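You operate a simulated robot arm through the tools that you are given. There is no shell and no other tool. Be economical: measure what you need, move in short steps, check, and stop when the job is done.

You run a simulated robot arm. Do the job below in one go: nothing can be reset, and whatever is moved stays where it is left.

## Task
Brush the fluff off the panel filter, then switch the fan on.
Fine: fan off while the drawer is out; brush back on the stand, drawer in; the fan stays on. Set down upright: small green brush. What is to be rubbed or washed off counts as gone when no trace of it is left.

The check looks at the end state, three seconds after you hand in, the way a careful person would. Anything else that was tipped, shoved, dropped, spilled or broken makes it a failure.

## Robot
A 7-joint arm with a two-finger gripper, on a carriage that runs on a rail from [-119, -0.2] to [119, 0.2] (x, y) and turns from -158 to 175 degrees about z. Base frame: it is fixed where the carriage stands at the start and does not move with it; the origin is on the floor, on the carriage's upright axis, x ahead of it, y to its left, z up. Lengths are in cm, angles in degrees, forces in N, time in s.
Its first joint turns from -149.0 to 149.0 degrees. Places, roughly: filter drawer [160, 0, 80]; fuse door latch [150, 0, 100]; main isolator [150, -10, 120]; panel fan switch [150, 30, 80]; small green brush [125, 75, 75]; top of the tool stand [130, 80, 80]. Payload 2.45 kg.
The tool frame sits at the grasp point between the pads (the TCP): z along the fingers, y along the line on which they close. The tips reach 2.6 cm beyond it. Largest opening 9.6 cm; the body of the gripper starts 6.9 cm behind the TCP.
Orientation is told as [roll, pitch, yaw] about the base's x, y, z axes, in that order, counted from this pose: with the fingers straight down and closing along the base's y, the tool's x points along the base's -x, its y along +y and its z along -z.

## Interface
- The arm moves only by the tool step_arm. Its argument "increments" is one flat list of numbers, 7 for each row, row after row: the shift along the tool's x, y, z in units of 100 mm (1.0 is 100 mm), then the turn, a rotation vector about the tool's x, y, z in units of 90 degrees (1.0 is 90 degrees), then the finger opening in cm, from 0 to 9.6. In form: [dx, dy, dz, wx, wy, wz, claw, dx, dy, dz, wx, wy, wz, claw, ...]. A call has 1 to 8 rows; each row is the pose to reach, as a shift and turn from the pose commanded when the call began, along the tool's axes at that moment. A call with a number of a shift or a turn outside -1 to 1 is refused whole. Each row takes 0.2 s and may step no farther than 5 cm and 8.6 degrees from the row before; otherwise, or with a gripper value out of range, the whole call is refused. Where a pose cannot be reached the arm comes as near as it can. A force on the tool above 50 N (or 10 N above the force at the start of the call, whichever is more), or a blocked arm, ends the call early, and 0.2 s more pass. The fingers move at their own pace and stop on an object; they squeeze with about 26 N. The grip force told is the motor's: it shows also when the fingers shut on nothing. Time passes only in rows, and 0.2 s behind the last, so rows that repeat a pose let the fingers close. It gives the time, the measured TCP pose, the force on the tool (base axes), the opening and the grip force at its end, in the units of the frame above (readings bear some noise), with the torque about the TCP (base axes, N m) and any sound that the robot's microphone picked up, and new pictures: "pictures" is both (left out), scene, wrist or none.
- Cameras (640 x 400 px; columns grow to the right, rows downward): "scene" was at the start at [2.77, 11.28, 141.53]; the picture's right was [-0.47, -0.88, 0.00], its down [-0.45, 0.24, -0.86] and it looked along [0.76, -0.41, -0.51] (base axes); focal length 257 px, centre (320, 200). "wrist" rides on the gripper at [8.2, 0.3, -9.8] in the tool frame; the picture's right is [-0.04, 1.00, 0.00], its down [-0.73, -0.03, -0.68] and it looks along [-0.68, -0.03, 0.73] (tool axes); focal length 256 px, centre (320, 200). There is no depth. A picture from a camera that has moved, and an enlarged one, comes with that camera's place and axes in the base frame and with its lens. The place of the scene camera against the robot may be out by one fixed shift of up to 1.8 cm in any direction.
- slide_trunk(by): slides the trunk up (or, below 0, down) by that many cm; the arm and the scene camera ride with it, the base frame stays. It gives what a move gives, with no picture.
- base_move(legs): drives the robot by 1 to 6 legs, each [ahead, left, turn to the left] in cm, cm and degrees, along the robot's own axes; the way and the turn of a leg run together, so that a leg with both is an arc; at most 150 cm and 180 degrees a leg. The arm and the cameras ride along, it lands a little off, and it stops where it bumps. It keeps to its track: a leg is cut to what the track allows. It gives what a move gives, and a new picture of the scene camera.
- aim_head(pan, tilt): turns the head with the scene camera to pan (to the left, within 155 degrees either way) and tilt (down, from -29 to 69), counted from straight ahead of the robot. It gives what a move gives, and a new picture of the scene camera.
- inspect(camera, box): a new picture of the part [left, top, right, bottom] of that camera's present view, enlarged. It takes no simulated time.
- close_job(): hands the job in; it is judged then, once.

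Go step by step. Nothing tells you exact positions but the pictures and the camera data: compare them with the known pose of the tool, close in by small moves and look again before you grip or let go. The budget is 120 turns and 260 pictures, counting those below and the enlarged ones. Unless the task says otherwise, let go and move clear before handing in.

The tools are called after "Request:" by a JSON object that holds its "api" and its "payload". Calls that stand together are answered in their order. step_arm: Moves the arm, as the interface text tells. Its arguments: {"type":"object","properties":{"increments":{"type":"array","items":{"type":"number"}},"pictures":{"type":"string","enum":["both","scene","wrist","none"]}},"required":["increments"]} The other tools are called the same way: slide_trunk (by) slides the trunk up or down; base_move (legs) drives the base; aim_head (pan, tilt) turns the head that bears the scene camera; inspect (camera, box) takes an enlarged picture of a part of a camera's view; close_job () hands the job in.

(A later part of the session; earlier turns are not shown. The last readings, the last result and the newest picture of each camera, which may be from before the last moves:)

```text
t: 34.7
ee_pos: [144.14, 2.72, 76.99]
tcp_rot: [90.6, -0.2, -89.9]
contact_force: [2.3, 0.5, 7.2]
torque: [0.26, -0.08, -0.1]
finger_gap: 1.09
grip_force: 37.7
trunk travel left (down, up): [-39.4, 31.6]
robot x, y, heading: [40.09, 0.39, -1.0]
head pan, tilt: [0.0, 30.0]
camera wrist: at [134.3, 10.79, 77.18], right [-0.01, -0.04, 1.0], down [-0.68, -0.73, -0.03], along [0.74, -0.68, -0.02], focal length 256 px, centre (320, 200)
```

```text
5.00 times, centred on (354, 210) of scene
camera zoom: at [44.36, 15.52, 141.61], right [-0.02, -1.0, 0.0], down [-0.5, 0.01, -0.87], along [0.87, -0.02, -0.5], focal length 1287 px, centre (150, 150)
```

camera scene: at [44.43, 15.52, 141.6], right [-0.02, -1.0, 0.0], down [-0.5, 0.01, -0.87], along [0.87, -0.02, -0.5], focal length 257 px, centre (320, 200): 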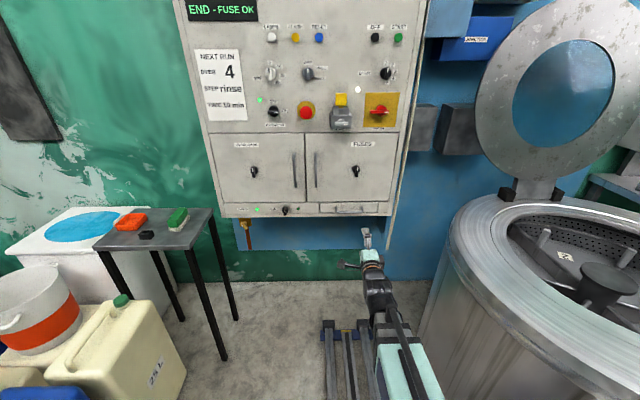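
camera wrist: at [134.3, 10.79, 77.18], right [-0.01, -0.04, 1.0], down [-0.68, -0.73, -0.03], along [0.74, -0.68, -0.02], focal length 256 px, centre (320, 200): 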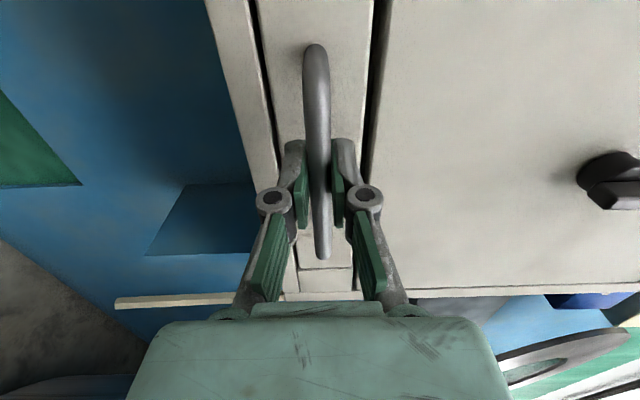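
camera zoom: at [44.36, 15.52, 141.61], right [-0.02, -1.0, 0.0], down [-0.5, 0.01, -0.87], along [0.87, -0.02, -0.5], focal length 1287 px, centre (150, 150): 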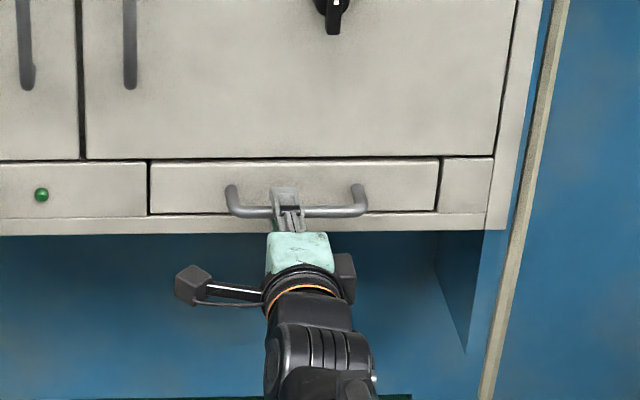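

The bar is gripped and the fan lamp is dark. Pulling the drawer straight out gently.

Request:
{"api": "step_arm", "payload": {"increments": [0, 0, -0.15, 0, 0, 0, 0, 0, 0, -0.35, 0, 0, 0, 0, 0, 0, -0.6, 0, 0, 0, 0, 0, 0, -0.8, 0, 0, 0, 0, 0, 0, -1.0, 0, 0, 0, 0], "pictures": "scene"}}

```text
t: 35.9
ee_pos: [134.2, 2.65, 76.96]
tcp_rot: [90.9, -0.2, -90.1]
contact_force: [-1.1, -6.7, 17.0]
torque: [0.25, -0.15, -0.46]
finger_gap: 1.12
grip_force: 38.2
trunk travel left (down, up): [-39.4, 31.6]
robot x, y, heading: [40.06, -0.13, -1.1]
head pan, tilt: [0.0, 30.0]
camera scene: at [44.24, 15.45, 141.63], right [-0.02, -1.0, 0.0], down [-0.5, 0.01, -0.87], along [0.87, -0.02, -0.5], focal length 257 px, centre (320, 200)
```

scene: 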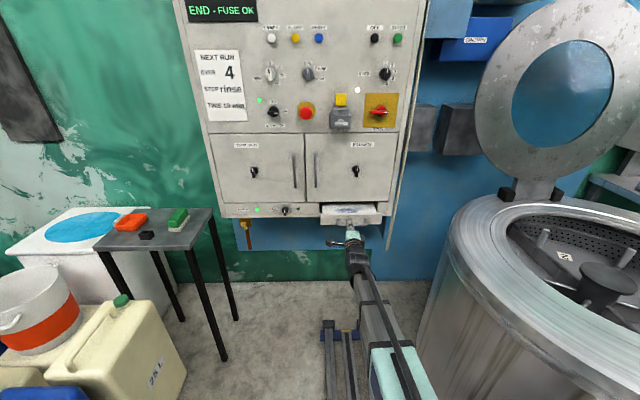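

The drawer slides out showing a white filter. I'll pull further until the stop or about 10 cm more.

Request:
{"api": "step_arm", "payload": {"increments": [0, 0, -0.2, 0, 0, 0, 0, 0, 0, -0.4, 0, 0, 0, 0, 0, 0, -0.6, 0, 0, 0, 0, 0, 0, -0.8, 0, 0, 0, 0, 0, 0, -1.0, 0, 0, 0, 0], "pictures": "none"}}

Request:
{"api": "inspect", "payload": {"camera": "scene", "box": [290, 180, 418, 260]}}

```text
t: 37.1
ee_pos: [124.18, 2.82, 76.21]
tcp_rot: [90.1, -0.2, -89.8]
contact_force: [0.8, 1.0, 0.2]
torque: [-0.01, -0.03, -0.01]
finger_gap: 0.02
grip_force: 28.2
trunk travel left (down, up): [-39.4, 31.6]
robot x, y, heading: [40.26, 0.07, -1.0]
head pan, tilt: [0.0, 30.0]
```

```text
5.00 times, centred on (354, 220) of scene
camera zoom: at [44.46, 15.53, 141.51], right [-0.02, -1.0, 0.0], down [-0.5, 0.01, -0.87], along [0.87, -0.02, -0.5], focal length 1287 px, centre (150, 100)
```

zoom: 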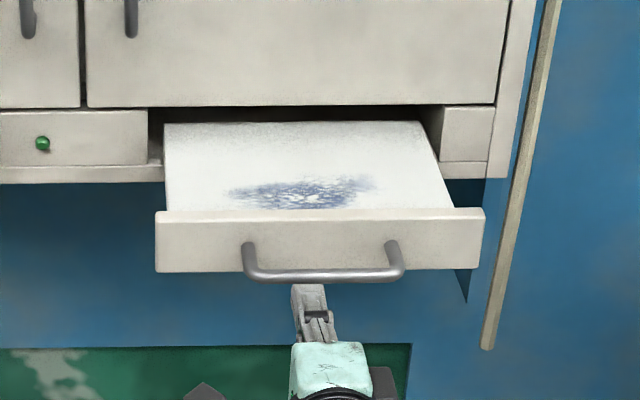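

The drawer is out about 17 cm and the fingers slipped off at the end stop. Blue fluff sits on the white filter near the front. I'll retreat and turn the tool back down.

Request:
{"api": "step_arm", "payload": {"increments": [0, 0, -0.4, 0, 0, 0, 0, 0, 0.3, -0.7, 0, 0, 0, 2, 0, 0.7, -0.7, 0, 0, 0, 9.6, 0, 1.0, -0.7, 0, 0, 0, 9.6], "pictures": "none"}}

Request:
{"api": "step_arm", "payload": {"increments": [0, 0.1, 0, 0.09, 0, 0, 9.6, 0, 0.2, 0, 0.18, 0, 0, 9.6, 0, 0.3, 0, 0.27, 0, 0, 9.6, 0, 0.4, 0, 0.36, 0, 0, 9.6, 0, 0.5, 0, 0.45, 0, 0, 9.6, 0, 0.6, 0, 0.5, 0, 0, 9.6], "pictures": "none"}}

Request:
{"api": "step_arm", "payload": {"increments": [0, 0, 0, 0.09, 0, 0, 9.6, 0, 0, 0, 0.18, 0, 0, 9.6, 0, 0, 0, 0.27, 0, 0, 9.6, 0, 0, 0, 0.36, 0, 0, 9.6, 0, 0, 0, 0.45, 0, 0, 9.6, 0, 0, 0, 0.5, 0, 0, 9.6], "pictures": "none"}}

Request:
{"api": "step_arm", "payload": {"increments": [0, 0, 0, 0, 0, -0.09, 9.6, 0, 0, 0, 0, 0, -0.18, 9.6, 0, 0, 0, 0, 0, -0.27, 9.6, 0, 0, 0, 0, 0, -0.36, 9.6, 0, 0, 0, 0, 0, -0.45, 9.6, 0, 0, 0, 0, 0, -0.5, 9.6], "pictures": "none"}}

Request:
{"api": "step_arm", "payload": {"increments": [0, 0, 0, 0, 0, -0.09, 9.6, 0, 0, 0, 0, 0, -0.18, 9.6, 0, 0, 0, 0, 0, -0.27, 9.6, 0, 0, 0, 0, 0, -0.36, 9.6, 0, 0, 0, 0, 0, -0.45, 9.6, 0, 0, 0, 0, 0, -0.5, 9.6], "pictures": "both"}}

```text
t: 38.1
ee_pos: [117.03, 2.61, 86.35]
tcp_rot: [90.5, -0.3, -89.9]
contact_force: [0.3, 0.9, -1.0]
torque: [-0.02, -0.02, -0.02]
finger_gap: 9.59
grip_force: 0.1
trunk travel left (down, up): [-39.4, 31.6]
robot x, y, heading: [40.26, 0.17, -1.1]
head pan, tilt: [0.0, 30.0]
```

```text
t: 39.5
ee_pos: [116.52, 8.43, 91.87]
tcp_rot: [47.3, -4.4, -94.3]
contact_force: [-0.1, 0.2, -0.3]
torque: [0.01, -0.01, 0.02]
finger_gap: 9.62
grip_force: 0.0
out of reach, approached as far as the arm can: row 1, 2, 3, 4, 5, 6
trunk travel left (down, up): [-39.4, 31.6]
robot x, y, heading: [40.43, -0.07, -1.0]
head pan, tilt: [0.0, 30.0]
```

```text
t: 40.9
ee_pos: [116.18, 8.56, 92.6]
tcp_rot: [4.3, -14.8, -94.8]
contact_force: [-0.6, -0.3, 0.0]
torque: [-0.02, 0.0, 0.01]
finger_gap: 9.6
grip_force: 0.0
out of reach, approached as far as the arm can: row 1, 2, 3, 4, 5, 6
trunk travel left (down, up): [-39.4, 31.6]
robot x, y, heading: [40.29, 0.66, -1.4]
head pan, tilt: [0.0, 30.0]
```

```text
t: 42.3
ee_pos: [116.2, 8.42, 92.57]
tcp_rot: [-7.5, -13.4, -48.2]
contact_force: [0.2, 0.5, -0.2]
torque: [-0.02, 0.02, -0.01]
finger_gap: 9.6
grip_force: 0.1
trunk travel left (down, up): [-39.4, 31.6]
robot x, y, heading: [40.19, 0.42, -1.1]
head pan, tilt: [0.0, 30.0]
```

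```text
t: 43.7
ee_pos: [116.2, 8.53, 92.54]
tcp_rot: [-14.6, -4.3, -3.7]
contact_force: [-0.1, 0.0, 0.1]
torque: [0.0, -0.02, -0.02]
finger_gap: 9.63
grip_force: 0.0
trunk travel left (down, up): [-39.4, 31.6]
robot x, y, heading: [39.85, -0.01, -1.1]
head pan, tilt: [0.0, 30.0]
camera scene: at [44.44, 15.52, 141.59], right [-0.02, -1.0, 0.0], down [-0.5, 0.01, -0.87], along [0.87, -0.02, -0.5], focal length 257 px, centre (320, 200)
camera wrist: at [107.52, 11.89, 101.3], right [0.12, 0.96, -0.25], down [0.69, 0.1, 0.72], along [0.71, -0.26, -0.65], focal length 256 px, centre (320, 200)
```

scene: 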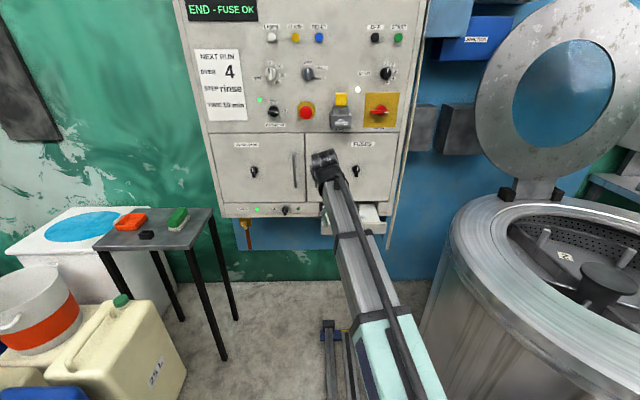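
wrist: 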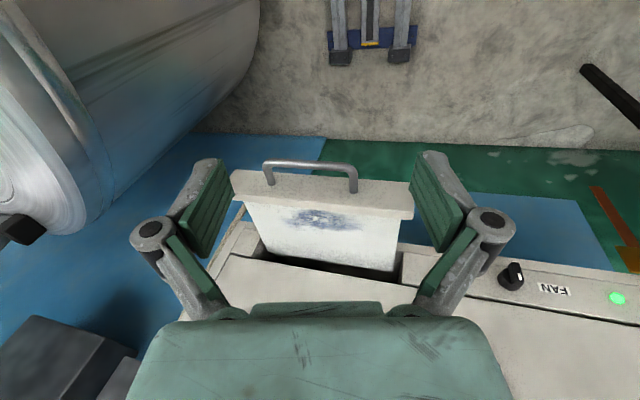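

The filter and fluff are visible in the wrist view. I'll enlarge it to measure and, at the same time, straighten the tool afterwards.

Request:
{"api": "inspect", "payload": {"camera": "wrist", "box": [220, 140, 420, 265]}}

Request:
{"api": "step_arm", "payload": {"increments": [0, 0, 0, -0.08, 0.024, -0.02, 9.6, 0, 0, 0, -0.162, 0.048, -0.041, 9.6], "pictures": "wrist"}}

Request:
{"api": "inspect", "payload": {"camera": "wrist", "box": [160, 140, 360, 265]}}

```text
3.20 times, centred on (320, 202) of wrist
camera zoom: at [107.52, 11.89, 101.3], right [0.12, 0.96, -0.25], down [0.69, 0.1, 0.72], along [0.71, -0.26, -0.65], focal length 819 px, centre (320, 192)
```

zoom: 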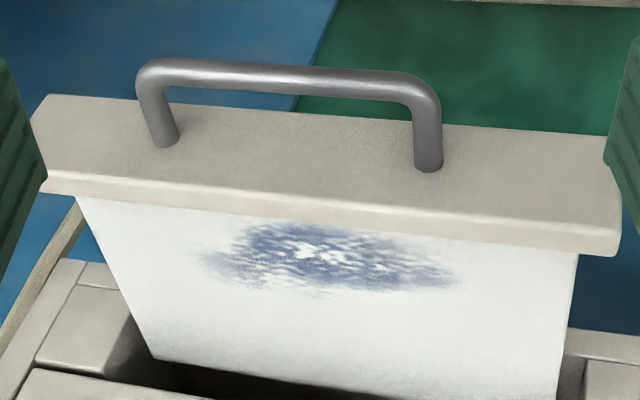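

```text
t: 44.3
ee_pos: [116.11, 8.52, 92.61]
tcp_rot: [-14.7, -4.3, -3.8]
contact_force: [-0.2, -0.2, -0.2]
torque: [0.0, -0.02, -0.02]
finger_gap: 9.6
grip_force: 0.0
out of reach, approached as far as the arm can: row 1, 2
trunk travel left (down, up): [-39.4, 31.6]
robot x, y, heading: [40.18, -0.1, -1.1]
head pan, tilt: [0.0, 30.0]
camera wrist: at [107.52, 11.91, 101.3], right [0.12, 0.96, -0.25], down [0.69, 0.1, 0.72], along [0.71, -0.26, -0.65], focal length 256 px, centre (320, 200)
```

wrist: 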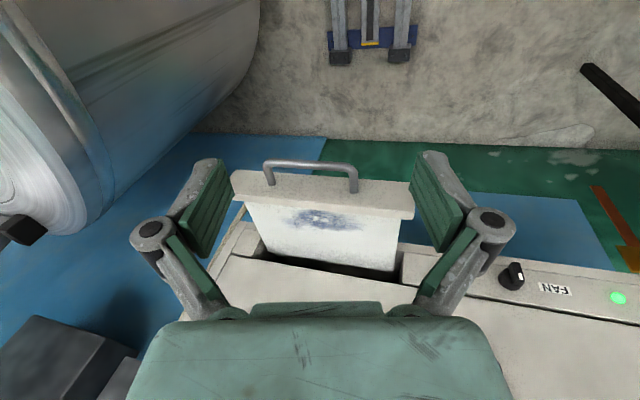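

```text
3.20 times, centred on (260, 202) of wrist
camera zoom: at [107.52, 11.91, 101.3], right [0.12, 0.96, -0.25], down [0.69, 0.1, 0.72], along [0.71, -0.26, -0.65], focal length 819 px, centre (512, 192)
```

zoom: 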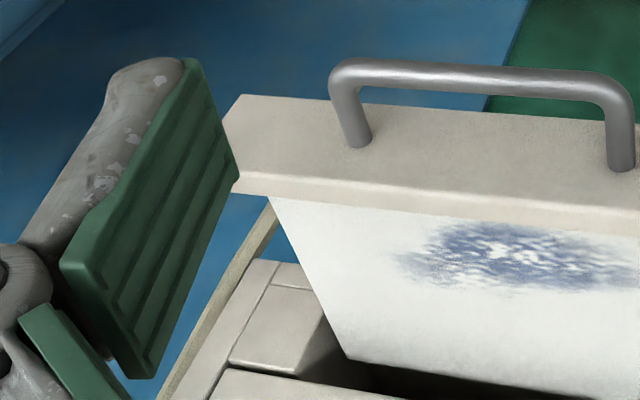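

The fluff spans roughly x 134–140.5 and y −5 to 9 on the filter. The door latch and handles overhang it, so I'll hold the brush with the tool leaning back. Now I return to the stand, with the trunk raised slightly for headroom.

Request:
{"api": "slide_trunk", "payload": {"by": 5}}

Request:
{"api": "base_move", "payload": {"legs": [[0, 0, 51], [22.5, -26.8, 0]]}}

Request:
{"api": "aim_head", "payload": {"pan": 5, "tilt": 40}}

```text
t: 45.2
ee_pos: [116.17, 8.5, 97.45]
tcp_rot: [-14.8, -4.4, -3.7]
contact_force: [1.4, 0.5, 0.0]
torque: [-0.01, 0.0, 0.01]
finger_gap: 9.59
grip_force: 0.0
trunk travel left (down, up): [-44.4, 26.6]
robot x, y, heading: [39.84, 0.05, -1.4]
head pan, tilt: [0.0, 30.0]
```

```text
t: 49.8
ee_pos: [117.23, 64.08, 97.45]
tcp_rot: [-14.7, -4.3, 46.6]
contact_force: [0.2, 0.3, 0.4]
torque: [-0.02, 0.0, -0.02]
finger_gap: 9.58
grip_force: 0.1
trunk travel left (down, up): [-44.4, 26.6]
robot x, y, heading: [75.3, 0.16, 49.3]
head pan, tilt: [0.0, 30.0]
camera scene: at [64.7, 13.2, 146.59], right [0.76, -0.65, 0.0], down [-0.33, -0.38, -0.87], along [0.56, 0.66, -0.5], focal length 257 px, centre (320, 200)
```

scene: 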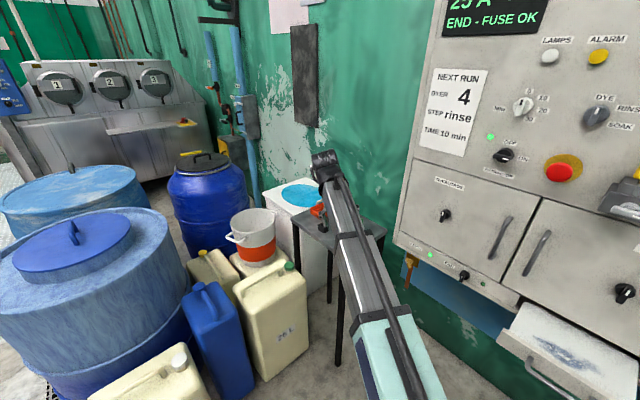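

```text
t: 50.5
ee_pos: [117.11, 64.03, 97.43]
tcp_rot: [-14.7, -4.3, 46.5]
contact_force: [-1.0, 0.7, -0.5]
torque: [-0.02, 0.01, 0.01]
finger_gap: 9.62
grip_force: 0.1
trunk travel left (down, up): [-44.4, 26.6]
robot x, y, heading: [75.14, 0.13, 49.4]
head pan, tilt: [5.0, 40.0]
camera scene: at [63.77, 13.25, 145.06], right [0.81, -0.58, 0.0], down [-0.37, -0.52, -0.77], along [0.45, 0.62, -0.64], focal length 257 px, centre (320, 200)
```

scene: 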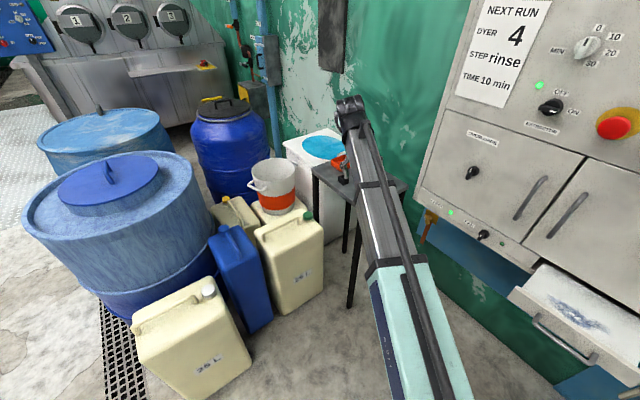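

Drawer stays open; now I straighten the tool, coming over the table towards the brush.

Request:
{"api": "step_arm", "payload": {"increments": [-0.25, -0.12, 0.15, -0.08, 0.024, 0, 9.6, -0.5, -0.25, 0.3, -0.163, 0.048, 0, 9.6, -0.77, -0.37, 0.4, -0.163, 0.048, 0, 9.6], "pictures": "none"}}

Request:
{"api": "step_arm", "payload": {"increments": [0, 0, 0, 0, 0, 0.09, 9.6, 0, 0, 0, 0, 0, 0.18, 9.6, 0, 0, 0, 0, 0, 0.27, 9.6, 0, 0, 0, 0, 0, 0.36, 9.6, 0, 0, 0, 0, 0, 0.45, 9.6, 0, 0, 0, 0, 0, 0.517, 9.6], "pictures": "none"}}

Request:
{"api": "step_arm", "payload": {"increments": [0, 0, 0, 0, -0.09, 0, 9.6, 0, 0, 0, 0, -0.18, 0, 9.6, 0, 0, 0, 0, -0.27, 0, 9.6, 0, 0, 0, 0, -0.3, 0, 9.6], "pictures": "wrist"}}

```text
t: 51.3
ee_pos: [125.29, 66.84, 96.25]
tcp_rot: [-15.3, -2.1, 45.8]
contact_force: [-0.1, -0.4, -0.1]
torque: [0.01, -0.01, 0.01]
finger_gap: 9.64
grip_force: 0.1
out of reach, approached as far as the arm can: row 1, 2, 3
trunk travel left (down, up): [-44.4, 26.6]
robot x, y, heading: [75.53, 0.42, 49.2]
head pan, tilt: [5.0, 40.0]
```

```text
t: 52.7
ee_pos: [125.19, 66.75, 96.11]
tcp_rot: [-9.0, -12.5, 0.0]
contact_force: [0.1, 0.1, 0.3]
torque: [0.03, -0.03, -0.02]
finger_gap: 9.59
grip_force: 0.0
trunk travel left (down, up): [-44.4, 26.6]
robot x, y, heading: [75.39, -0.05, 49.3]
head pan, tilt: [5.0, 40.0]
```

```text
t: 53.7
ee_pos: [125.4, 66.72, 96.2]
tcp_rot: [-11.4, -39.2, 5.2]
contact_force: [0.0, 0.0, -0.4]
torque: [-0.02, 0.01, 0.01]
finger_gap: 9.59
grip_force: 0.0
trunk travel left (down, up): [-44.4, 26.6]
robot x, y, heading: [75.14, -0.02, 49.0]
head pan, tilt: [5.0, 40.0]
camera wrist: at [112.72, 67.93, 98.39], right [0.07, 0.99, -0.13], down [0.13, 0.12, 0.98], along [0.99, -0.08, -0.12], focal length 256 px, centre (320, 200)
```

wrist: 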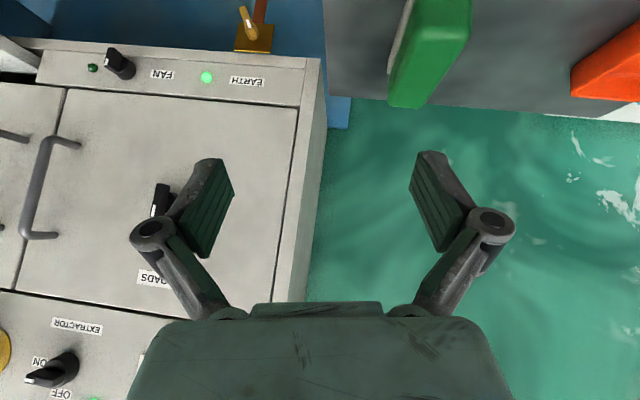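

Orientation drifted; I'll correct it while lowering to a reachable height.

Request:
{"api": "step_arm", "payload": {"increments": [0.08, 0, 0.1, -0.033, 0.045, 0.017, 9.6, 0.16, 0, 0.2, -0.066, 0.09, 0.034, 9.6, 0.25, 0, 0.31, -0.1, 0.136, 0.051, 9.6, 0.25, 0, 0.31, -0.1, 0.136, 0.051, 9.6], "pictures": "none"}}

```text
t: 54.7
ee_pos: [125.19, 66.13, 92.06]
tcp_rot: [1.4, -27.3, -1.4]
contact_force: [0.0, 1.0, 0.5]
torque: [0.01, -0.01, 0.01]
finger_gap: 9.62
grip_force: 0.0
trunk travel left (down, up): [-44.4, 26.6]
robot x, y, heading: [75.18, -0.3, 49.2]
head pan, tilt: [5.0, 40.0]
```

Orientation is good ([~0, −27, 0]). Now over the brush at z 90.

Request:
{"api": "step_arm", "payload": {"increments": [-0.25, 0.24, 0.2, 0.005, 0, -0.007, 9.6, -0.5, 0.48, 0.4, 0.009, 0, -0.014, 9.6, -0.737, 0.72, 0.602, 0.009, 0, -0.014, 9.6, -0.737, 0.72, 0.602, 0.009, 0, -0.014, 9.6], "pictures": "wrist"}}

Request:
{"api": "inspect", "payload": {"camera": "scene", "box": [310, 120, 438, 200]}}

```text
t: 55.7
ee_pos: [134.58, 73.46, 90.27]
tcp_rot: [-0.2, -27.4, 0.0]
contact_force: [0.4, -0.7, 0.0]
torque: [0.01, 0.01, 0.03]
finger_gap: 9.59
grip_force: 0.1
trunk travel left (down, up): [-44.4, 26.6]
robot x, y, heading: [75.67, 0.1, 49.5]
head pan, tilt: [5.0, 40.0]
camera wrist: at [122.8, 73.92, 95.3], right [0.04, 1.0, 0.02], down [0.34, -0.03, 0.94], along [0.94, -0.03, -0.34], focal length 256 px, centre (320, 200)
```

wrist: 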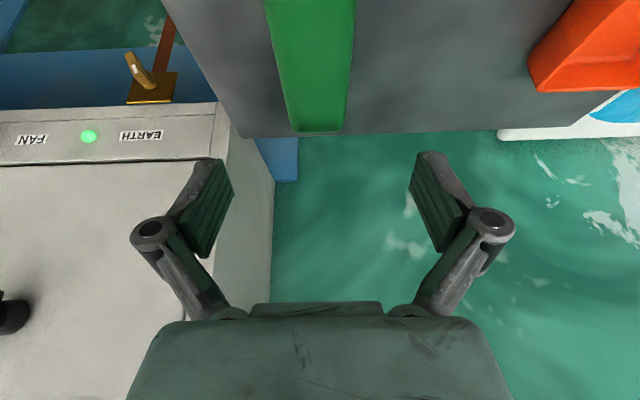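

```text
5.00 times, centred on (374, 160) of scene
camera zoom: at [63.78, 13.27, 145.06], right [0.81, -0.58, 0.0], down [-0.38, -0.52, -0.77], along [0.45, 0.62, -0.64], focal length 1287 px, centre (50, 400)
```

zoom: 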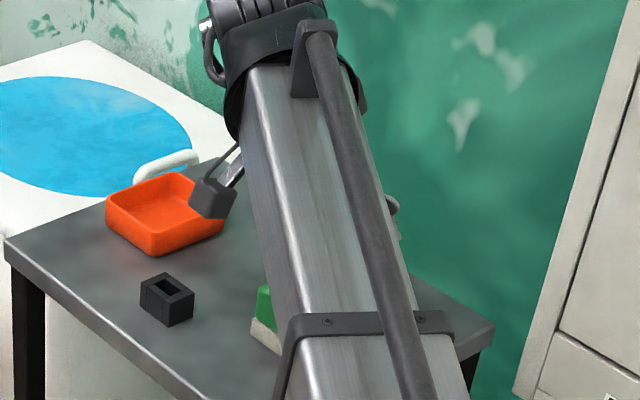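

Centred laterally. Descending along base z to the grip height.

Request:
{"api": "step_arm", "payload": {"increments": [0.15, 0, 0.29, 0, 0, 0, 9.6, 0.3, 0, 0.57, 0, 0, 0, 9.6, 0.365, 0, 0.71, 0, 0, 0, 9.6, 0.365, 0, 0.71, 0, 0, 0, 9.6], "pictures": "wrist"}}

```text
t: 56.7
ee_pos: [134.69, 73.26, 82.35]
tcp_rot: [-0.1, -27.4, -0.1]
contact_force: [0.1, 0.1, 0.5]
torque: [0.01, -0.01, 0.01]
finger_gap: 9.59
grip_force: 0.0
trunk travel left (down, up): [-44.4, 26.6]
robot x, y, heading: [75.7, 0.13, 48.9]
head pan, tilt: [5.0, 40.0]
camera wrist: at [122.87, 73.68, 87.37], right [0.04, 1.0, 0.02], down [0.34, -0.03, 0.94], along [0.94, -0.03, -0.34], focal length 256 px, centre (320, 200)
```

wrist: 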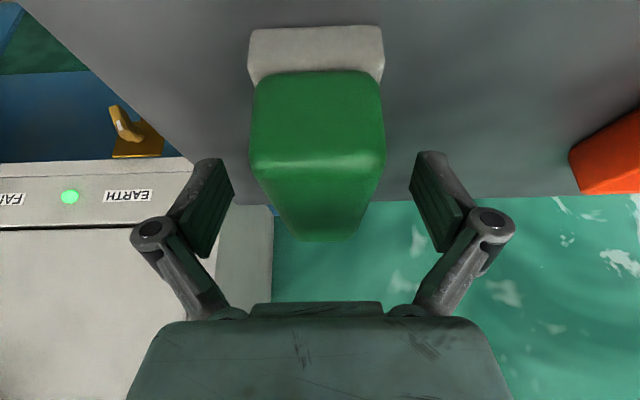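

The brush is centred, its body about z 81–84, with the table at about 79. Closing.

Request:
{"api": "step_arm", "payload": {"increments": [-0.014, 0, -0.027, 0, 0, 0, 7, -0.014, 0, -0.027, 0, 0, 0, 5.5, -0.014, 0, -0.027, 0, 0, 0, 4.5, -0.014, 0, -0.027, 0, 0, 0, 3.5, -0.014, 0, -0.027, 0, 0, 0, 2, -0.014, 0, -0.027, 0, 0, 0, 2], "pictures": "none"}}

Request:
{"api": "step_arm", "payload": {"increments": [-0.137, 0, -0.267, 0, 0, 0, 2, -0.3, 0, -0.6, 0, 0, 0, 2, -0.37, 0, -0.72, 0, 0, 0, 2], "pictures": "wrist"}}

```text
t: 58.1
ee_pos: [134.68, 73.24, 82.7]
tcp_rot: [-0.1, -27.4, -0.1]
contact_force: [-0.3, -0.2, 0.0]
torque: [-0.02, -0.07, -0.03]
finger_gap: 4.32
grip_force: 26.1
trunk travel left (down, up): [-44.4, 26.6]
robot x, y, heading: [75.56, 0.28, 49.2]
head pan, tilt: [5.0, 40.0]
```

```text
t: 58.9
ee_pos: [134.73, 73.16, 90.8]
tcp_rot: [-0.3, -27.5, 0.0]
contact_force: [1.0, -0.2, 0.4]
torque: [0.0, 0.02, 0.02]
finger_gap: 1.99
grip_force: 0.0
trunk travel left (down, up): [-44.4, 26.6]
robot x, y, heading: [75.35, 0.04, 49.4]
head pan, tilt: [5.0, 40.0]
camera wrist: at [122.88, 73.5, 95.8], right [0.04, 1.0, 0.02], down [0.34, -0.03, 0.94], along [0.94, -0.03, -0.34], focal length 256 px, centre (320, 200)
```

wrist: 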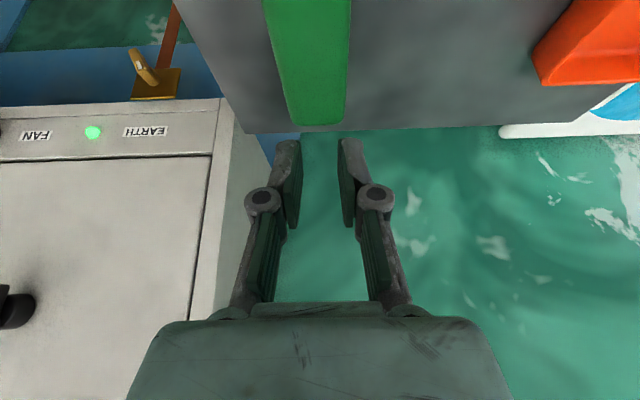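

The brush slipped out, so my grip was too shallow; the table is nearer z 77.3. I'll open and check the brush, then go about 2 cm lower.

Request:
{"api": "step_arm", "payload": {"increments": [0, 0, 0, 0, 0, 0, 9.6, 0.15, 0, 0.29, 0, 0, 0, 9.6, 0.3, 0, 0.58, 0, 0, 0, 9.6, 0.4, 0, 0.78, 0, 0, 0, 9.6, 0.4, 0, 0.78, 0, 0, 0, 9.6], "pictures": "wrist"}}

Request:
{"api": "inspect", "payload": {"camera": "scene", "box": [342, 140, 438, 200]}}

```text
t: 60.1
ee_pos: [134.96, 73.13, 82.05]
tcp_rot: [-0.1, -27.4, -0.1]
contact_force: [0.1, -0.5, -0.1]
torque: [0.01, -0.01, -0.01]
finger_gap: 9.58
grip_force: 0.1
trunk travel left (down, up): [-44.4, 26.6]
robot x, y, heading: [75.24, -0.1, 49.3]
head pan, tilt: [5.0, 40.0]
camera wrist: at [123.12, 73.57, 87.07], right [0.04, 1.0, 0.02], down [0.34, -0.03, 0.94], along [0.94, -0.03, -0.34], focal length 256 px, centre (320, 200)
```

wrist: 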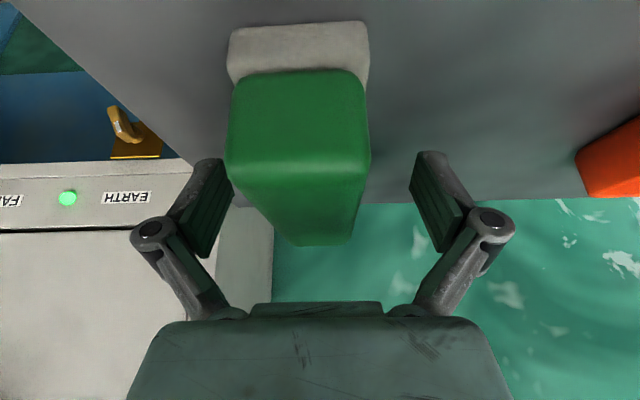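

```text
6.67 times, centred on (390, 170) of scene
camera zoom: at [63.77, 13.26, 145.06], right [0.81, -0.58, 0.0], down [-0.38, -0.52, -0.77], along [0.45, 0.62, -0.64], focal length 1716 px, centre (-147, 400)
```

zoom: 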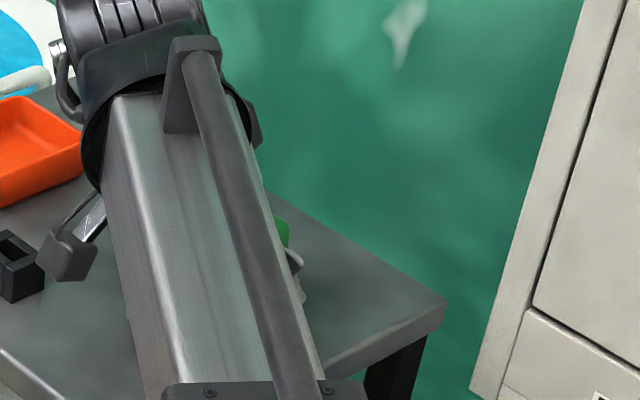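

The brush is still upright, shifted about 0.5 cm. I'll shift −0.5 in y, drop 1.4 cm, and check before closing.

Request:
{"api": "step_arm", "payload": {"increments": [0.03, -0.05, 0.06, 0, 0, 0, 9.6, 0.064, -0.05, 0.125, 0, 0, 0, 9.6], "pictures": "wrist"}}

```text
t: 60.7
ee_pos: [134.85, 72.77, 80.68]
tcp_rot: [-0.1, -27.4, -0.1]
contact_force: [0.4, 0.1, 0.0]
torque: [0.01, -0.01, 0.01]
finger_gap: 9.6
grip_force: 0.1
trunk travel left (down, up): [-44.4, 26.6]
robot x, y, heading: [75.45, 0.34, 49.4]
head pan, tilt: [5.0, 40.0]
camera wrist: at [123.03, 73.11, 85.62], right [0.04, 1.0, 0.02], down [0.34, -0.03, 0.94], along [0.94, -0.03, -0.34], focal length 256 px, centre (320, 200)
```

wrist: 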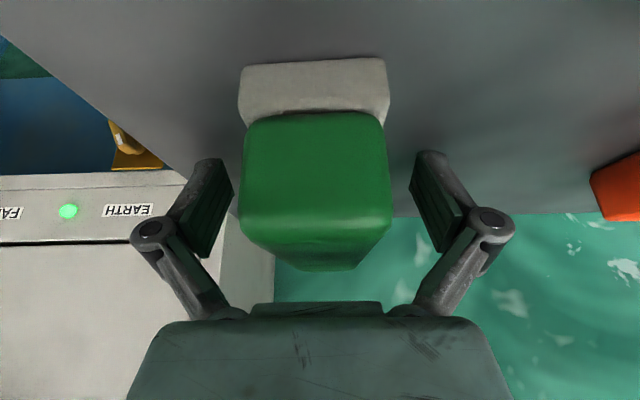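

Now the pads reach further down the body. Closing fully, then a small test lift.

Request:
{"api": "step_arm", "payload": {"increments": [0, 0, 0, 0, 0, 0, 7, 0, 0, 0, 0, 0, 0, 5.5, 0, 0, 0, 0, 0, 0, 4.5, 0, 0, 0, 0, 0, 0, 2, 0, 0, 0, 0, 0, 0, 0, 0, 0, 0, 0, 0, 0, 0], "pictures": "wrist"}}

Request:
{"api": "step_arm", "payload": {"increments": [-0.046, 0, -0.09, 0, 0, 0, 0, -0.09, 0, -0.18, 0, 0, 0, 0], "pictures": "wrist"}}

```text
t: 61.4
ee_pos: [134.7, 72.46, 81.8]
tcp_rot: [0.1, -28.2, -0.2]
contact_force: [-7.8, -5.9, 38.9]
torque: [-0.49, 0.51, -0.24]
finger_gap: 4.34
grip_force: 25.7
trunk travel left (down, up): [-44.4, 26.6]
robot x, y, heading: [75.6, 0.29, 49.3]
head pan, tilt: [5.0, 40.0]
stopped in row 3: the force on the tool passed its limit at 54 N (the readings are from after the stop); the commanded pose is now the measured one
camera wrist: at [122.85, 72.8, 86.59], right [0.04, 1.0, 0.02], down [0.33, -0.03, 0.94], along [0.94, -0.03, -0.33], focal length 256 px, centre (320, 200)
```

wrist: 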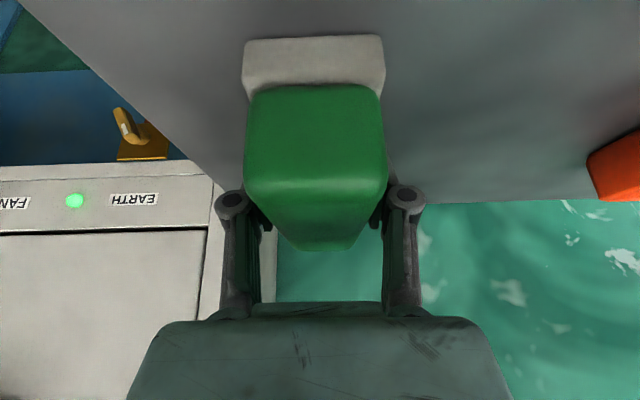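

```text
t: 62.0
ee_pos: [134.66, 72.61, 83.0]
tcp_rot: [-0.2, -27.7, -0.1]
contact_force: [-0.1, 0.3, -1.3]
torque: [-0.02, -0.03, 0.01]
finger_gap: 4.34
grip_force: 26.3
trunk travel left (down, up): [-44.4, 26.6]
robot x, y, heading: [74.82, 0.18, 49.2]
head pan, tilt: [5.0, 40.0]
camera wrist: at [122.95, 73.03, 87.83], right [0.04, 1.0, 0.02], down [0.33, -0.03, 0.94], along [0.94, -0.03, -0.34], focal length 256 px, centre (320, 200)
```

wrist: 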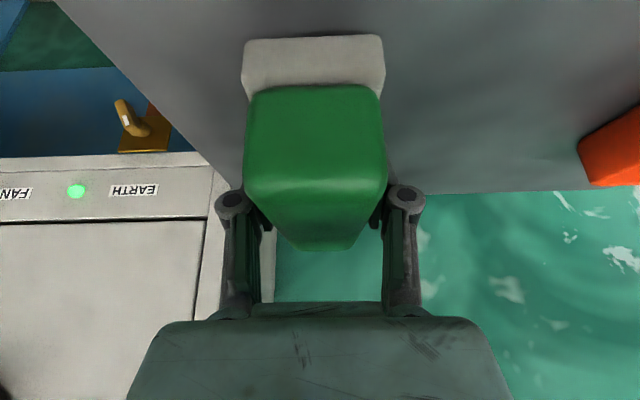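

The brush is held and lifts with the gripper, but the fingertips are level with the bristles. I'll set it back down and regrip about 0.5 cm higher.

Request:
{"api": "step_arm", "payload": {"increments": [0.046, 0, 0.09, 0, 0, 0, 0, 0.046, 0, 0.09, 0, 0, 0, 0, 0.046, 0, 0.09, 0, 0, 0, 6.5, 0.023, 0, 0.045, 0, 0, 0, 6.5, 0.023, 0, 0.045, 0, 0, 0, 4, 0.023, 0, 0.045, 0, 0, 0, 0, 0.023, 0, 0.045, 0, 0, 0, 0], "pictures": "wrist"}}

Request:
{"api": "step_arm", "payload": {"increments": [-0.02, 0, -0.04, 0, 0, 0, 0, -0.05, 0, -0.1, 0, 0, 0, 0, -0.1, 0, -0.2, 0, 0, 0, 0, -0.15, 0, -0.3, 0, 0, 0, 0, -0.2, 0, -0.4, 0, 0, 0, 0], "pictures": "wrist"}}

```text
t: 63.6
ee_pos: [134.7, 72.56, 82.48]
tcp_rot: [-0.1, -27.8, -0.2]
contact_force: [-0.7, 0.5, 2.0]
torque: [0.03, 0.08, -0.02]
finger_gap: 4.33
grip_force: 25.7
trunk travel left (down, up): [-44.4, 26.6]
robot x, y, heading: [75.5, 0.44, 49.1]
head pan, tilt: [5.0, 40.0]
camera wrist: at [122.95, 73.01, 87.5], right [0.04, 1.0, 0.02], down [0.33, -0.03, 0.94], along [0.94, -0.03, -0.33], focal length 256 px, centre (320, 200)
```

wrist: 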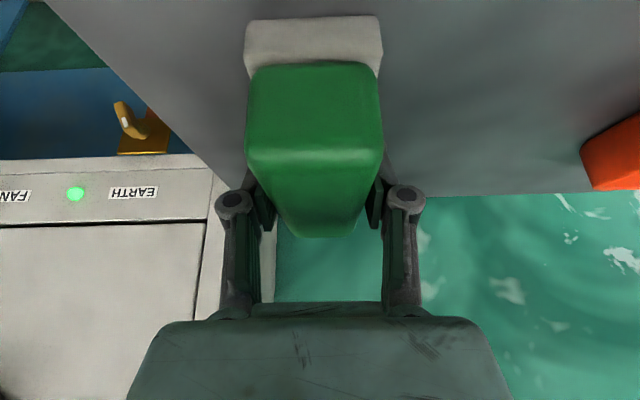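

```text
t: 64.8
ee_pos: [134.77, 72.75, 86.88]
tcp_rot: [-0.2, -27.6, -0.2]
contact_force: [-0.2, 0.7, -2.1]
torque: [-0.05, -0.02, 0.02]
finger_gap: 4.37
grip_force: 25.9
trunk travel left (down, up): [-44.4, 26.6]
robot x, y, heading: [75.13, 0.04, 49.2]
head pan, tilt: [5.0, 40.0]
camera wrist: at [122.92, 73.11, 91.91], right [0.04, 1.0, 0.02], down [0.33, -0.03, 0.94], along [0.94, -0.03, -0.33], focal length 256 px, centre (320, 200)
```

wrist: 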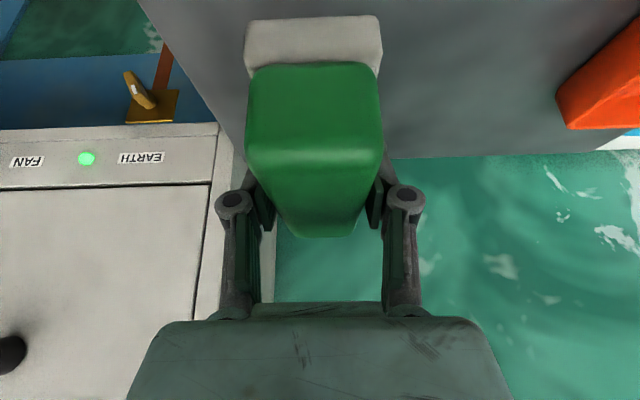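

The brush is held firmly with TCP 5 cm above its resting surface. I'll rise a bit, back the base away, and turn to face the drawer.

Request:
{"api": "step_arm", "payload": {"increments": [-0.07, 0, -0.135, 0, 0, 0, 0, -0.16, 0, -0.31, 0, 0, 0, 0], "pictures": "none"}}

Request:
{"api": "base_move", "payload": {"legs": [[-28.7, 34.1, 0], [0, 0, -49]]}}

Request:
{"api": "step_arm", "payload": {"increments": [0, 0, 0, 0, 0, 0, 0], "pictures": "wrist"}}

```text
t: 65.4
ee_pos: [134.64, 72.64, 90.47]
tcp_rot: [-0.1, -27.7, -0.1]
contact_force: [0.9, 0.6, -1.4]
torque: [0.0, 0.0, 0.02]
finger_gap: 4.32
grip_force: 26.3
trunk travel left (down, up): [-44.4, 26.6]
robot x, y, heading: [75.02, 0.0, 49.5]
head pan, tilt: [5.0, 40.0]
```

```text
t: 70.3
ee_pos: [124.42, 3.05, 90.45]
tcp_rot: [-0.3, -27.7, -49.0]
contact_force: [0.5, -0.5, -1.2]
torque: [-0.03, -0.01, 0.0]
finger_gap: 4.34
grip_force: 25.5
trunk travel left (down, up): [-44.4, 26.6]
robot x, y, heading: [30.64, 0.15, 0.2]
head pan, tilt: [5.0, 40.0]
camera scene: at [33.88, 16.36, 145.06], right [0.09, -1.0, 0.0], down [-0.64, -0.06, -0.77], along [0.76, 0.07, -0.64], focal length 257 px, centre (320, 200)
```

scene: 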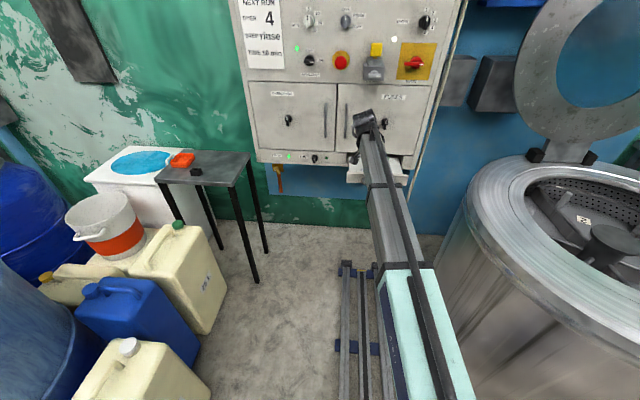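

```text
t: 70.7
ee_pos: [124.49, 2.97, 90.54]
tcp_rot: [-0.2, -27.7, -49.1]
contact_force: [0.7, 0.4, -1.2]
torque: [0.01, -0.01, 0.03]
finger_gap: 4.32
grip_force: 25.8
trunk travel left (down, up): [-44.4, 26.6]
robot x, y, heading: [30.59, 0.03, 0.5]
head pan, tilt: [5.0, 40.0]
camera wrist: at [116.86, 12.18, 95.4], right [0.78, 0.63, 0.02], down [0.2, -0.27, 0.94], along [0.6, -0.73, -0.33], focal length 256 px, centre (320, 200)
```

wrist: 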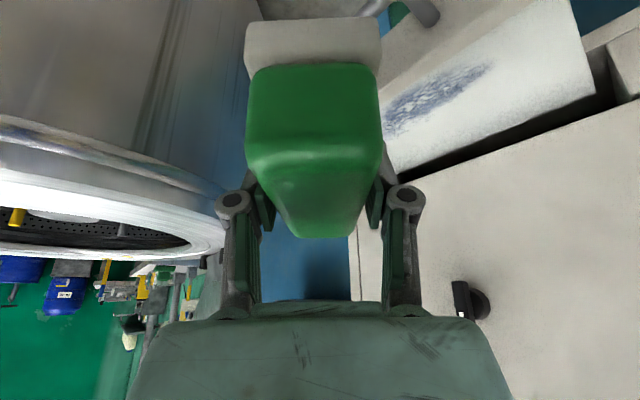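

The brush is still held. Rotating the tool back to zero yaw.

Request:
{"api": "step_arm", "payload": {"increments": [0, 0, 0, -0.0415, 0, -0.0808, 0, 0, 0, 0, -0.083, 0, -0.1616, 0, 0, 0, 0, -0.1245, 0, -0.2424, 0, 0, 0, 0, -0.166, 0, -0.323, 0, 0, 0, 0, -0.2075, 0, -0.404, 0, 0, 0, 0, -0.253, 0, -0.483, 0], "pictures": "both"}}

Request:
{"api": "inspect", "payload": {"camera": "wrist", "box": [160, 0, 480, 200]}}

```text
t: 72.1
ee_pos: [124.22, 3.93, 90.79]
tcp_rot: [-14.1, -28.5, 3.1]
contact_force: [0.4, 1.3, -1.4]
torque: [-0.07, -0.04, -0.04]
finger_gap: 4.35
grip_force: 25.5
out of reach, approached as far as the arm can: row 3, 4, 5, 6
trunk travel left (down, up): [-44.4, 26.6]
robot x, y, heading: [30.72, 0.03, 0.1]
head pan, tilt: [5.0, 40.0]
camera scene: at [33.9, 16.47, 145.04], right [0.09, -1.0, 0.0], down [-0.64, -0.06, -0.77], along [0.76, 0.07, -0.64], focal length 257 px, centre (320, 200)
camera wrist: at [112.39, 6.04, 95.19], right [0.1, 0.98, -0.19], down [0.32, 0.15, 0.94], along [0.94, -0.15, -0.29], focal length 256 px, centre (320, 200)
```

scene: 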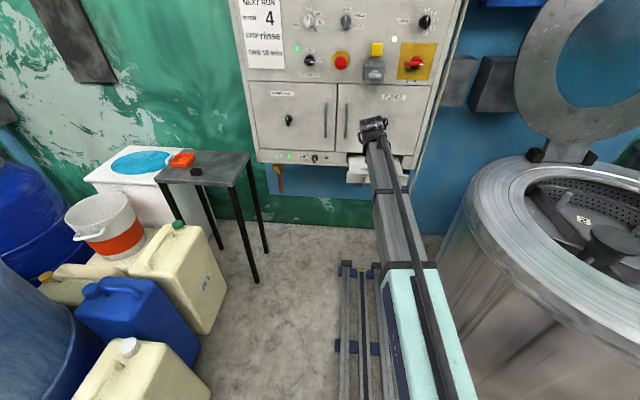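
wrist: 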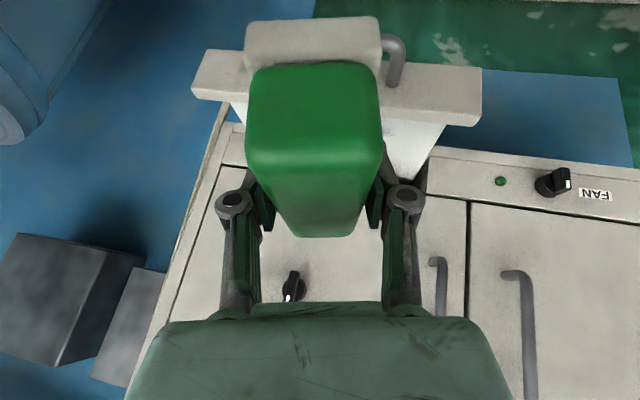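

```text
2.00 times, centred on (320, 100) of wrist
camera zoom: at [112.39, 6.04, 95.19], right [0.1, 0.98, -0.19], down [0.32, 0.15, 0.94], along [0.94, -0.15, -0.29], focal length 512 px, centre (320, 400)
```

zoom: 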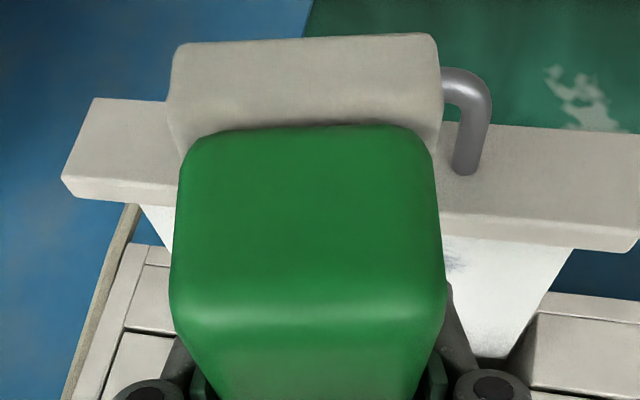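

Holding, but a wrist roll crept in at this arm height. I'll raise the trunk and lower the arm relative to it so that I can level the brush.

Request:
{"api": "slide_trunk", "payload": {"by": 10}}

Request:
{"api": "step_arm", "payload": {"increments": [0.12, 0.05, 0.21, -0.035, 0.003, 0.008, 0, 0.24, 0.1, 0.42, -0.07, 0.006, 0.016, 0, 0.36, 0.16, 0.64, -0.105, 0.009, 0.024, 0, 0.48, 0.21, 0.85, -0.141, 0.011, 0.031, 0, 0.48, 0.21, 0.85, -0.141, 0.011, 0.031, 0], "pictures": "none"}}

```text
t: 73.5
ee_pos: [124.23, 3.87, 100.75]
tcp_rot: [-14.1, -28.7, 3.1]
contact_force: [0.0, -0.4, -1.2]
torque: [0.02, 0.0, -0.02]
finger_gap: 4.35
grip_force: 26.3
trunk travel left (down, up): [-54.4, 16.6]
robot x, y, heading: [30.65, 0.23, 0.5]
head pan, tilt: [5.0, 40.0]
```

```text
t: 74.7
ee_pos: [124.13, 4.59, 90.78]
tcp_rot: [-14.3, -28.9, 5.7]
contact_force: [-0.6, 0.8, -1.3]
torque: [-0.01, 0.03, 0.01]
finger_gap: 4.35
grip_force: 26.1
out of reach, approached as far as the arm can: row 1, 2, 3, 4, 5
trunk travel left (down, up): [-54.4, 16.6]
robot x, y, heading: [31.0, 0.38, 0.3]
head pan, tilt: [5.0, 40.0]
```

The wrist can't do zero yaw here, but −45° yaw worked, so I'll hold the brush diagonally and sweep that way. Rotating back.

Request:
{"api": "step_arm", "payload": {"increments": [0, 0, 0, 0.043, 0.018, 0.076, 0, 0, 0, 0, 0.086, 0.037, 0.152, 0, 0, 0, 0, 0.128, 0.056, 0.228, 0, 0, 0, 0, 0.17, 0.074, 0.303, 0, 0, 0, 0, 0.212, 0.092, 0.378, 0, 0, 0, 0, 0.254, 0.111, 0.452, 0], "pictures": "none"}}

Request:
{"api": "step_arm", "payload": {"increments": [0, 0, 0, -0.08, 0.006, 0, 0, 0, 0, 0, -0.158, 0.012, 0, 0, 0, 0, 0, -0.158, 0.012, 0, 0], "pictures": "none"}}

```text
t: 76.1
ee_pos: [124.15, 4.84, 90.63]
tcp_rot: [-13.8, -29.0, -42.4]
contact_force: [-0.3, -0.5, -1.2]
torque: [-0.02, -0.01, 0.02]
finger_gap: 4.31
grip_force: 25.9
trunk travel left (down, up): [-54.4, 16.6]
robot x, y, heading: [30.6, 0.18, 0.5]
head pan, tilt: [5.0, 40.0]
```

```text
t: 76.9
ee_pos: [124.15, 4.93, 90.77]
tcp_rot: [0.4, -28.0, -42.4]
contact_force: [0.6, 0.2, -0.9]
torque: [0.0, -0.01, 0.02]
finger_gap: 4.36
grip_force: 25.9
trunk travel left (down, up): [-54.4, 16.6]
robot x, y, heading: [30.32, -0.04, 0.5]
head pan, tilt: [5.0, 40.0]
```

The pose is good. Driving the base forward 15 cm to bring the brush over the filter.

Request:
{"api": "base_move", "payload": {"legs": [[15, 0, 0]]}}

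Request:
{"api": "aim_head", "payload": {"pan": 0, "tilt": 38}}

Request:
{"api": "step_arm", "payload": {"increments": [0, 0, 0, 0, 0, 0, 0], "pictures": "wrist"}}

Request:
{"api": "inspect", "payload": {"camera": "scene", "box": [240, 80, 400, 180]}}

```text
t: 78.2
ee_pos: [138.86, 5.0, 90.76]
tcp_rot: [0.4, -27.9, -42.3]
contact_force: [-0.7, -0.5, -0.1]
torque: [-0.01, -0.02, -0.07]
finger_gap: 4.33
grip_force: 25.5
trunk travel left (down, up): [-54.4, 16.6]
robot x, y, heading: [45.41, 0.27, 0.5]
head pan, tilt: [5.0, 40.0]
camera scene: at [48.63, 16.39, 155.06], right [0.1, -1.0, 0.0], down [-0.64, -0.06, -0.77], along [0.76, 0.07, -0.64], focal length 257 px, centre (320, 200)
```

scene: 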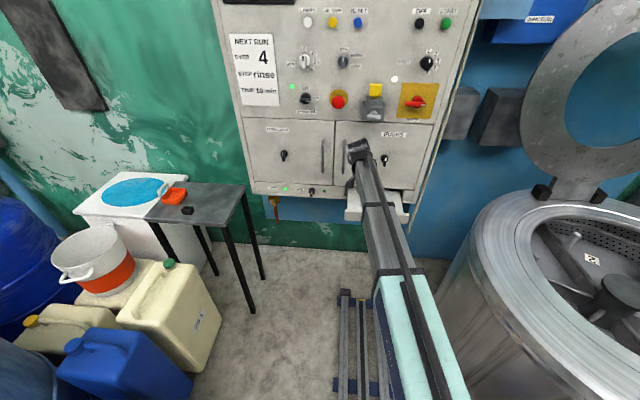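

```text
t: 78.9
ee_pos: [138.85, 4.93, 90.59]
tcp_rot: [0.3, -27.9, -42.3]
contact_force: [-0.4, -0.3, -0.7]
torque: [-0.04, 0.0, -0.01]
finger_gap: 4.35
grip_force: 26.0
trunk travel left (down, up): [-54.4, 16.6]
robot x, y, heading: [45.24, -0.05, 0.6]
head pan, tilt: [0.0, 38.0]
camera scene: at [48.8, 15.65, 155.36], right [0.01, -1.0, 0.0], down [-0.62, -0.01, -0.79], along [0.79, 0.01, -0.62], focal length 257 px, centre (320, 200)
```

scene: 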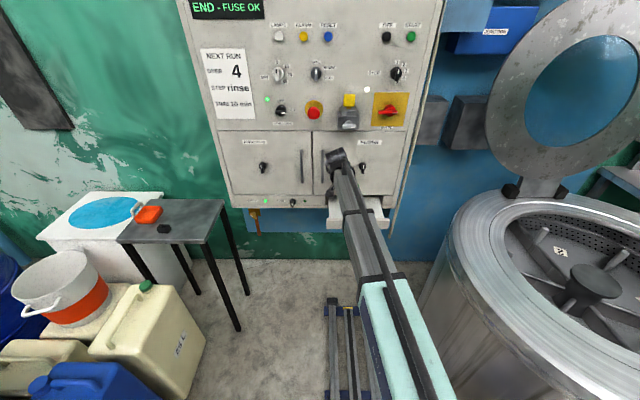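

```text
t: 79.3
ee_pos: [138.78, 5.06, 90.8]
tcp_rot: [0.3, -28.0, -42.3]
contact_force: [-0.5, 0.2, -1.2]
torque: [0.0, 0.0, 0.0]
finger_gap: 4.35
grip_force: 26.3
trunk travel left (down, up): [-54.4, 16.6]
robot x, y, heading: [45.48, 0.23, 0.5]
head pan, tilt: [0.0, 38.0]
camera wrist: at [130.21, 13.15, 95.6], right [0.7, 0.72, 0.02], down [0.22, -0.25, 0.94], along [0.68, -0.65, -0.33], focal length 256 px, centre (320, 200)
```

wrist: 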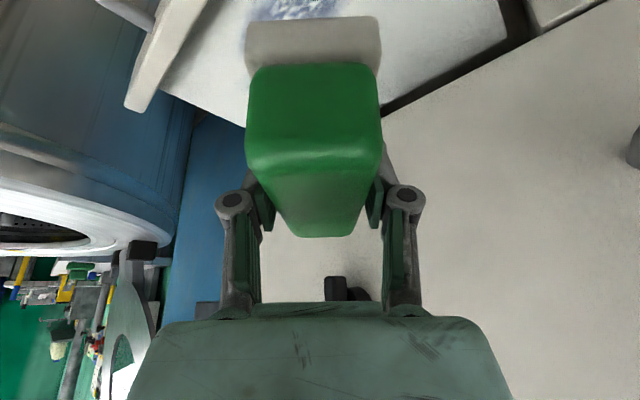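

```text
4.00 times, centred on (320, 130) of scene
camera zoom: at [48.8, 15.65, 155.36], right [0.01, -1.0, 0.0], down [-0.62, 0.0, -0.79], along [0.79, 0.01, -0.62], focal length 1029 px, centre (320, 480)
```

zoom: 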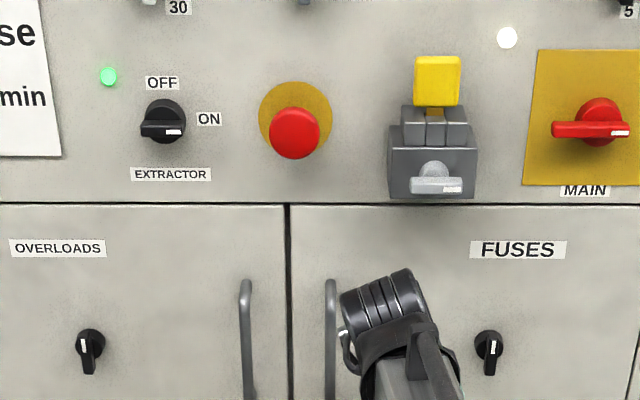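

Clear of the latch and handles. I'll move to the left start of the sweep and lower to just above the filter.

Request:
{"api": "step_arm", "payload": {"increments": [0.18, 0.12, 0.16, 0, 0, 0, 0, 0.37, 0.242, 0.313, 0, 0, 0, 0], "pictures": "wrist"}}

Request:
{"api": "inspect", "payload": {"camera": "scene", "box": [270, 150, 430, 250]}}

```text
t: 79.9
ee_pos: [139.05, 8.0, 86.39]
tcp_rot: [0.5, -28.0, -42.3]
contact_force: [0.8, -0.2, -1.6]
torque: [0.0, 0.03, 0.02]
finger_gap: 4.33
grip_force: 25.7
trunk travel left (down, up): [-54.4, 16.6]
robot x, y, heading: [45.37, 0.19, 0.1]
head pan, tilt: [0.0, 38.0]
camera wrist: at [130.52, 16.1, 91.12], right [0.7, 0.72, 0.02], down [0.22, -0.25, 0.94], along [0.68, -0.65, -0.33], focal length 256 px, centre (320, 200)
```

wrist: 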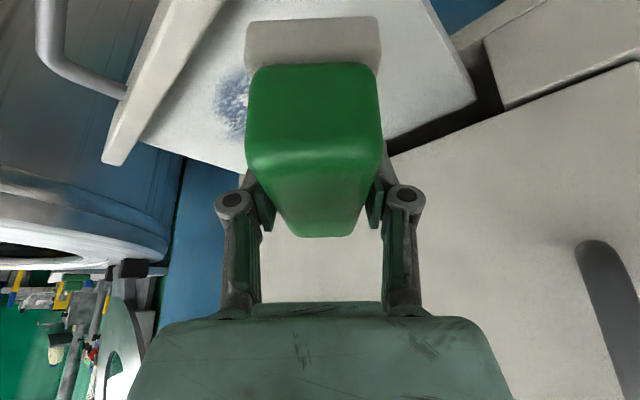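

```text
4.00 times, centred on (350, 200) of scene
camera zoom: at [48.81, 15.64, 155.36], right [0.01, -1.0, 0.0], down [-0.62, 0.0, -0.79], along [0.79, 0.01, -0.62], focal length 1029 px, centre (200, 200)
```

zoom: 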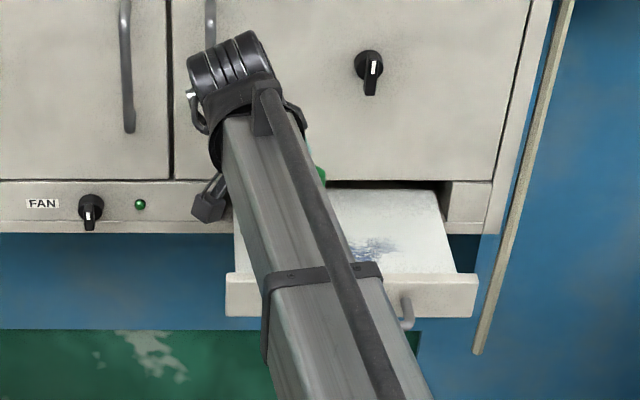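

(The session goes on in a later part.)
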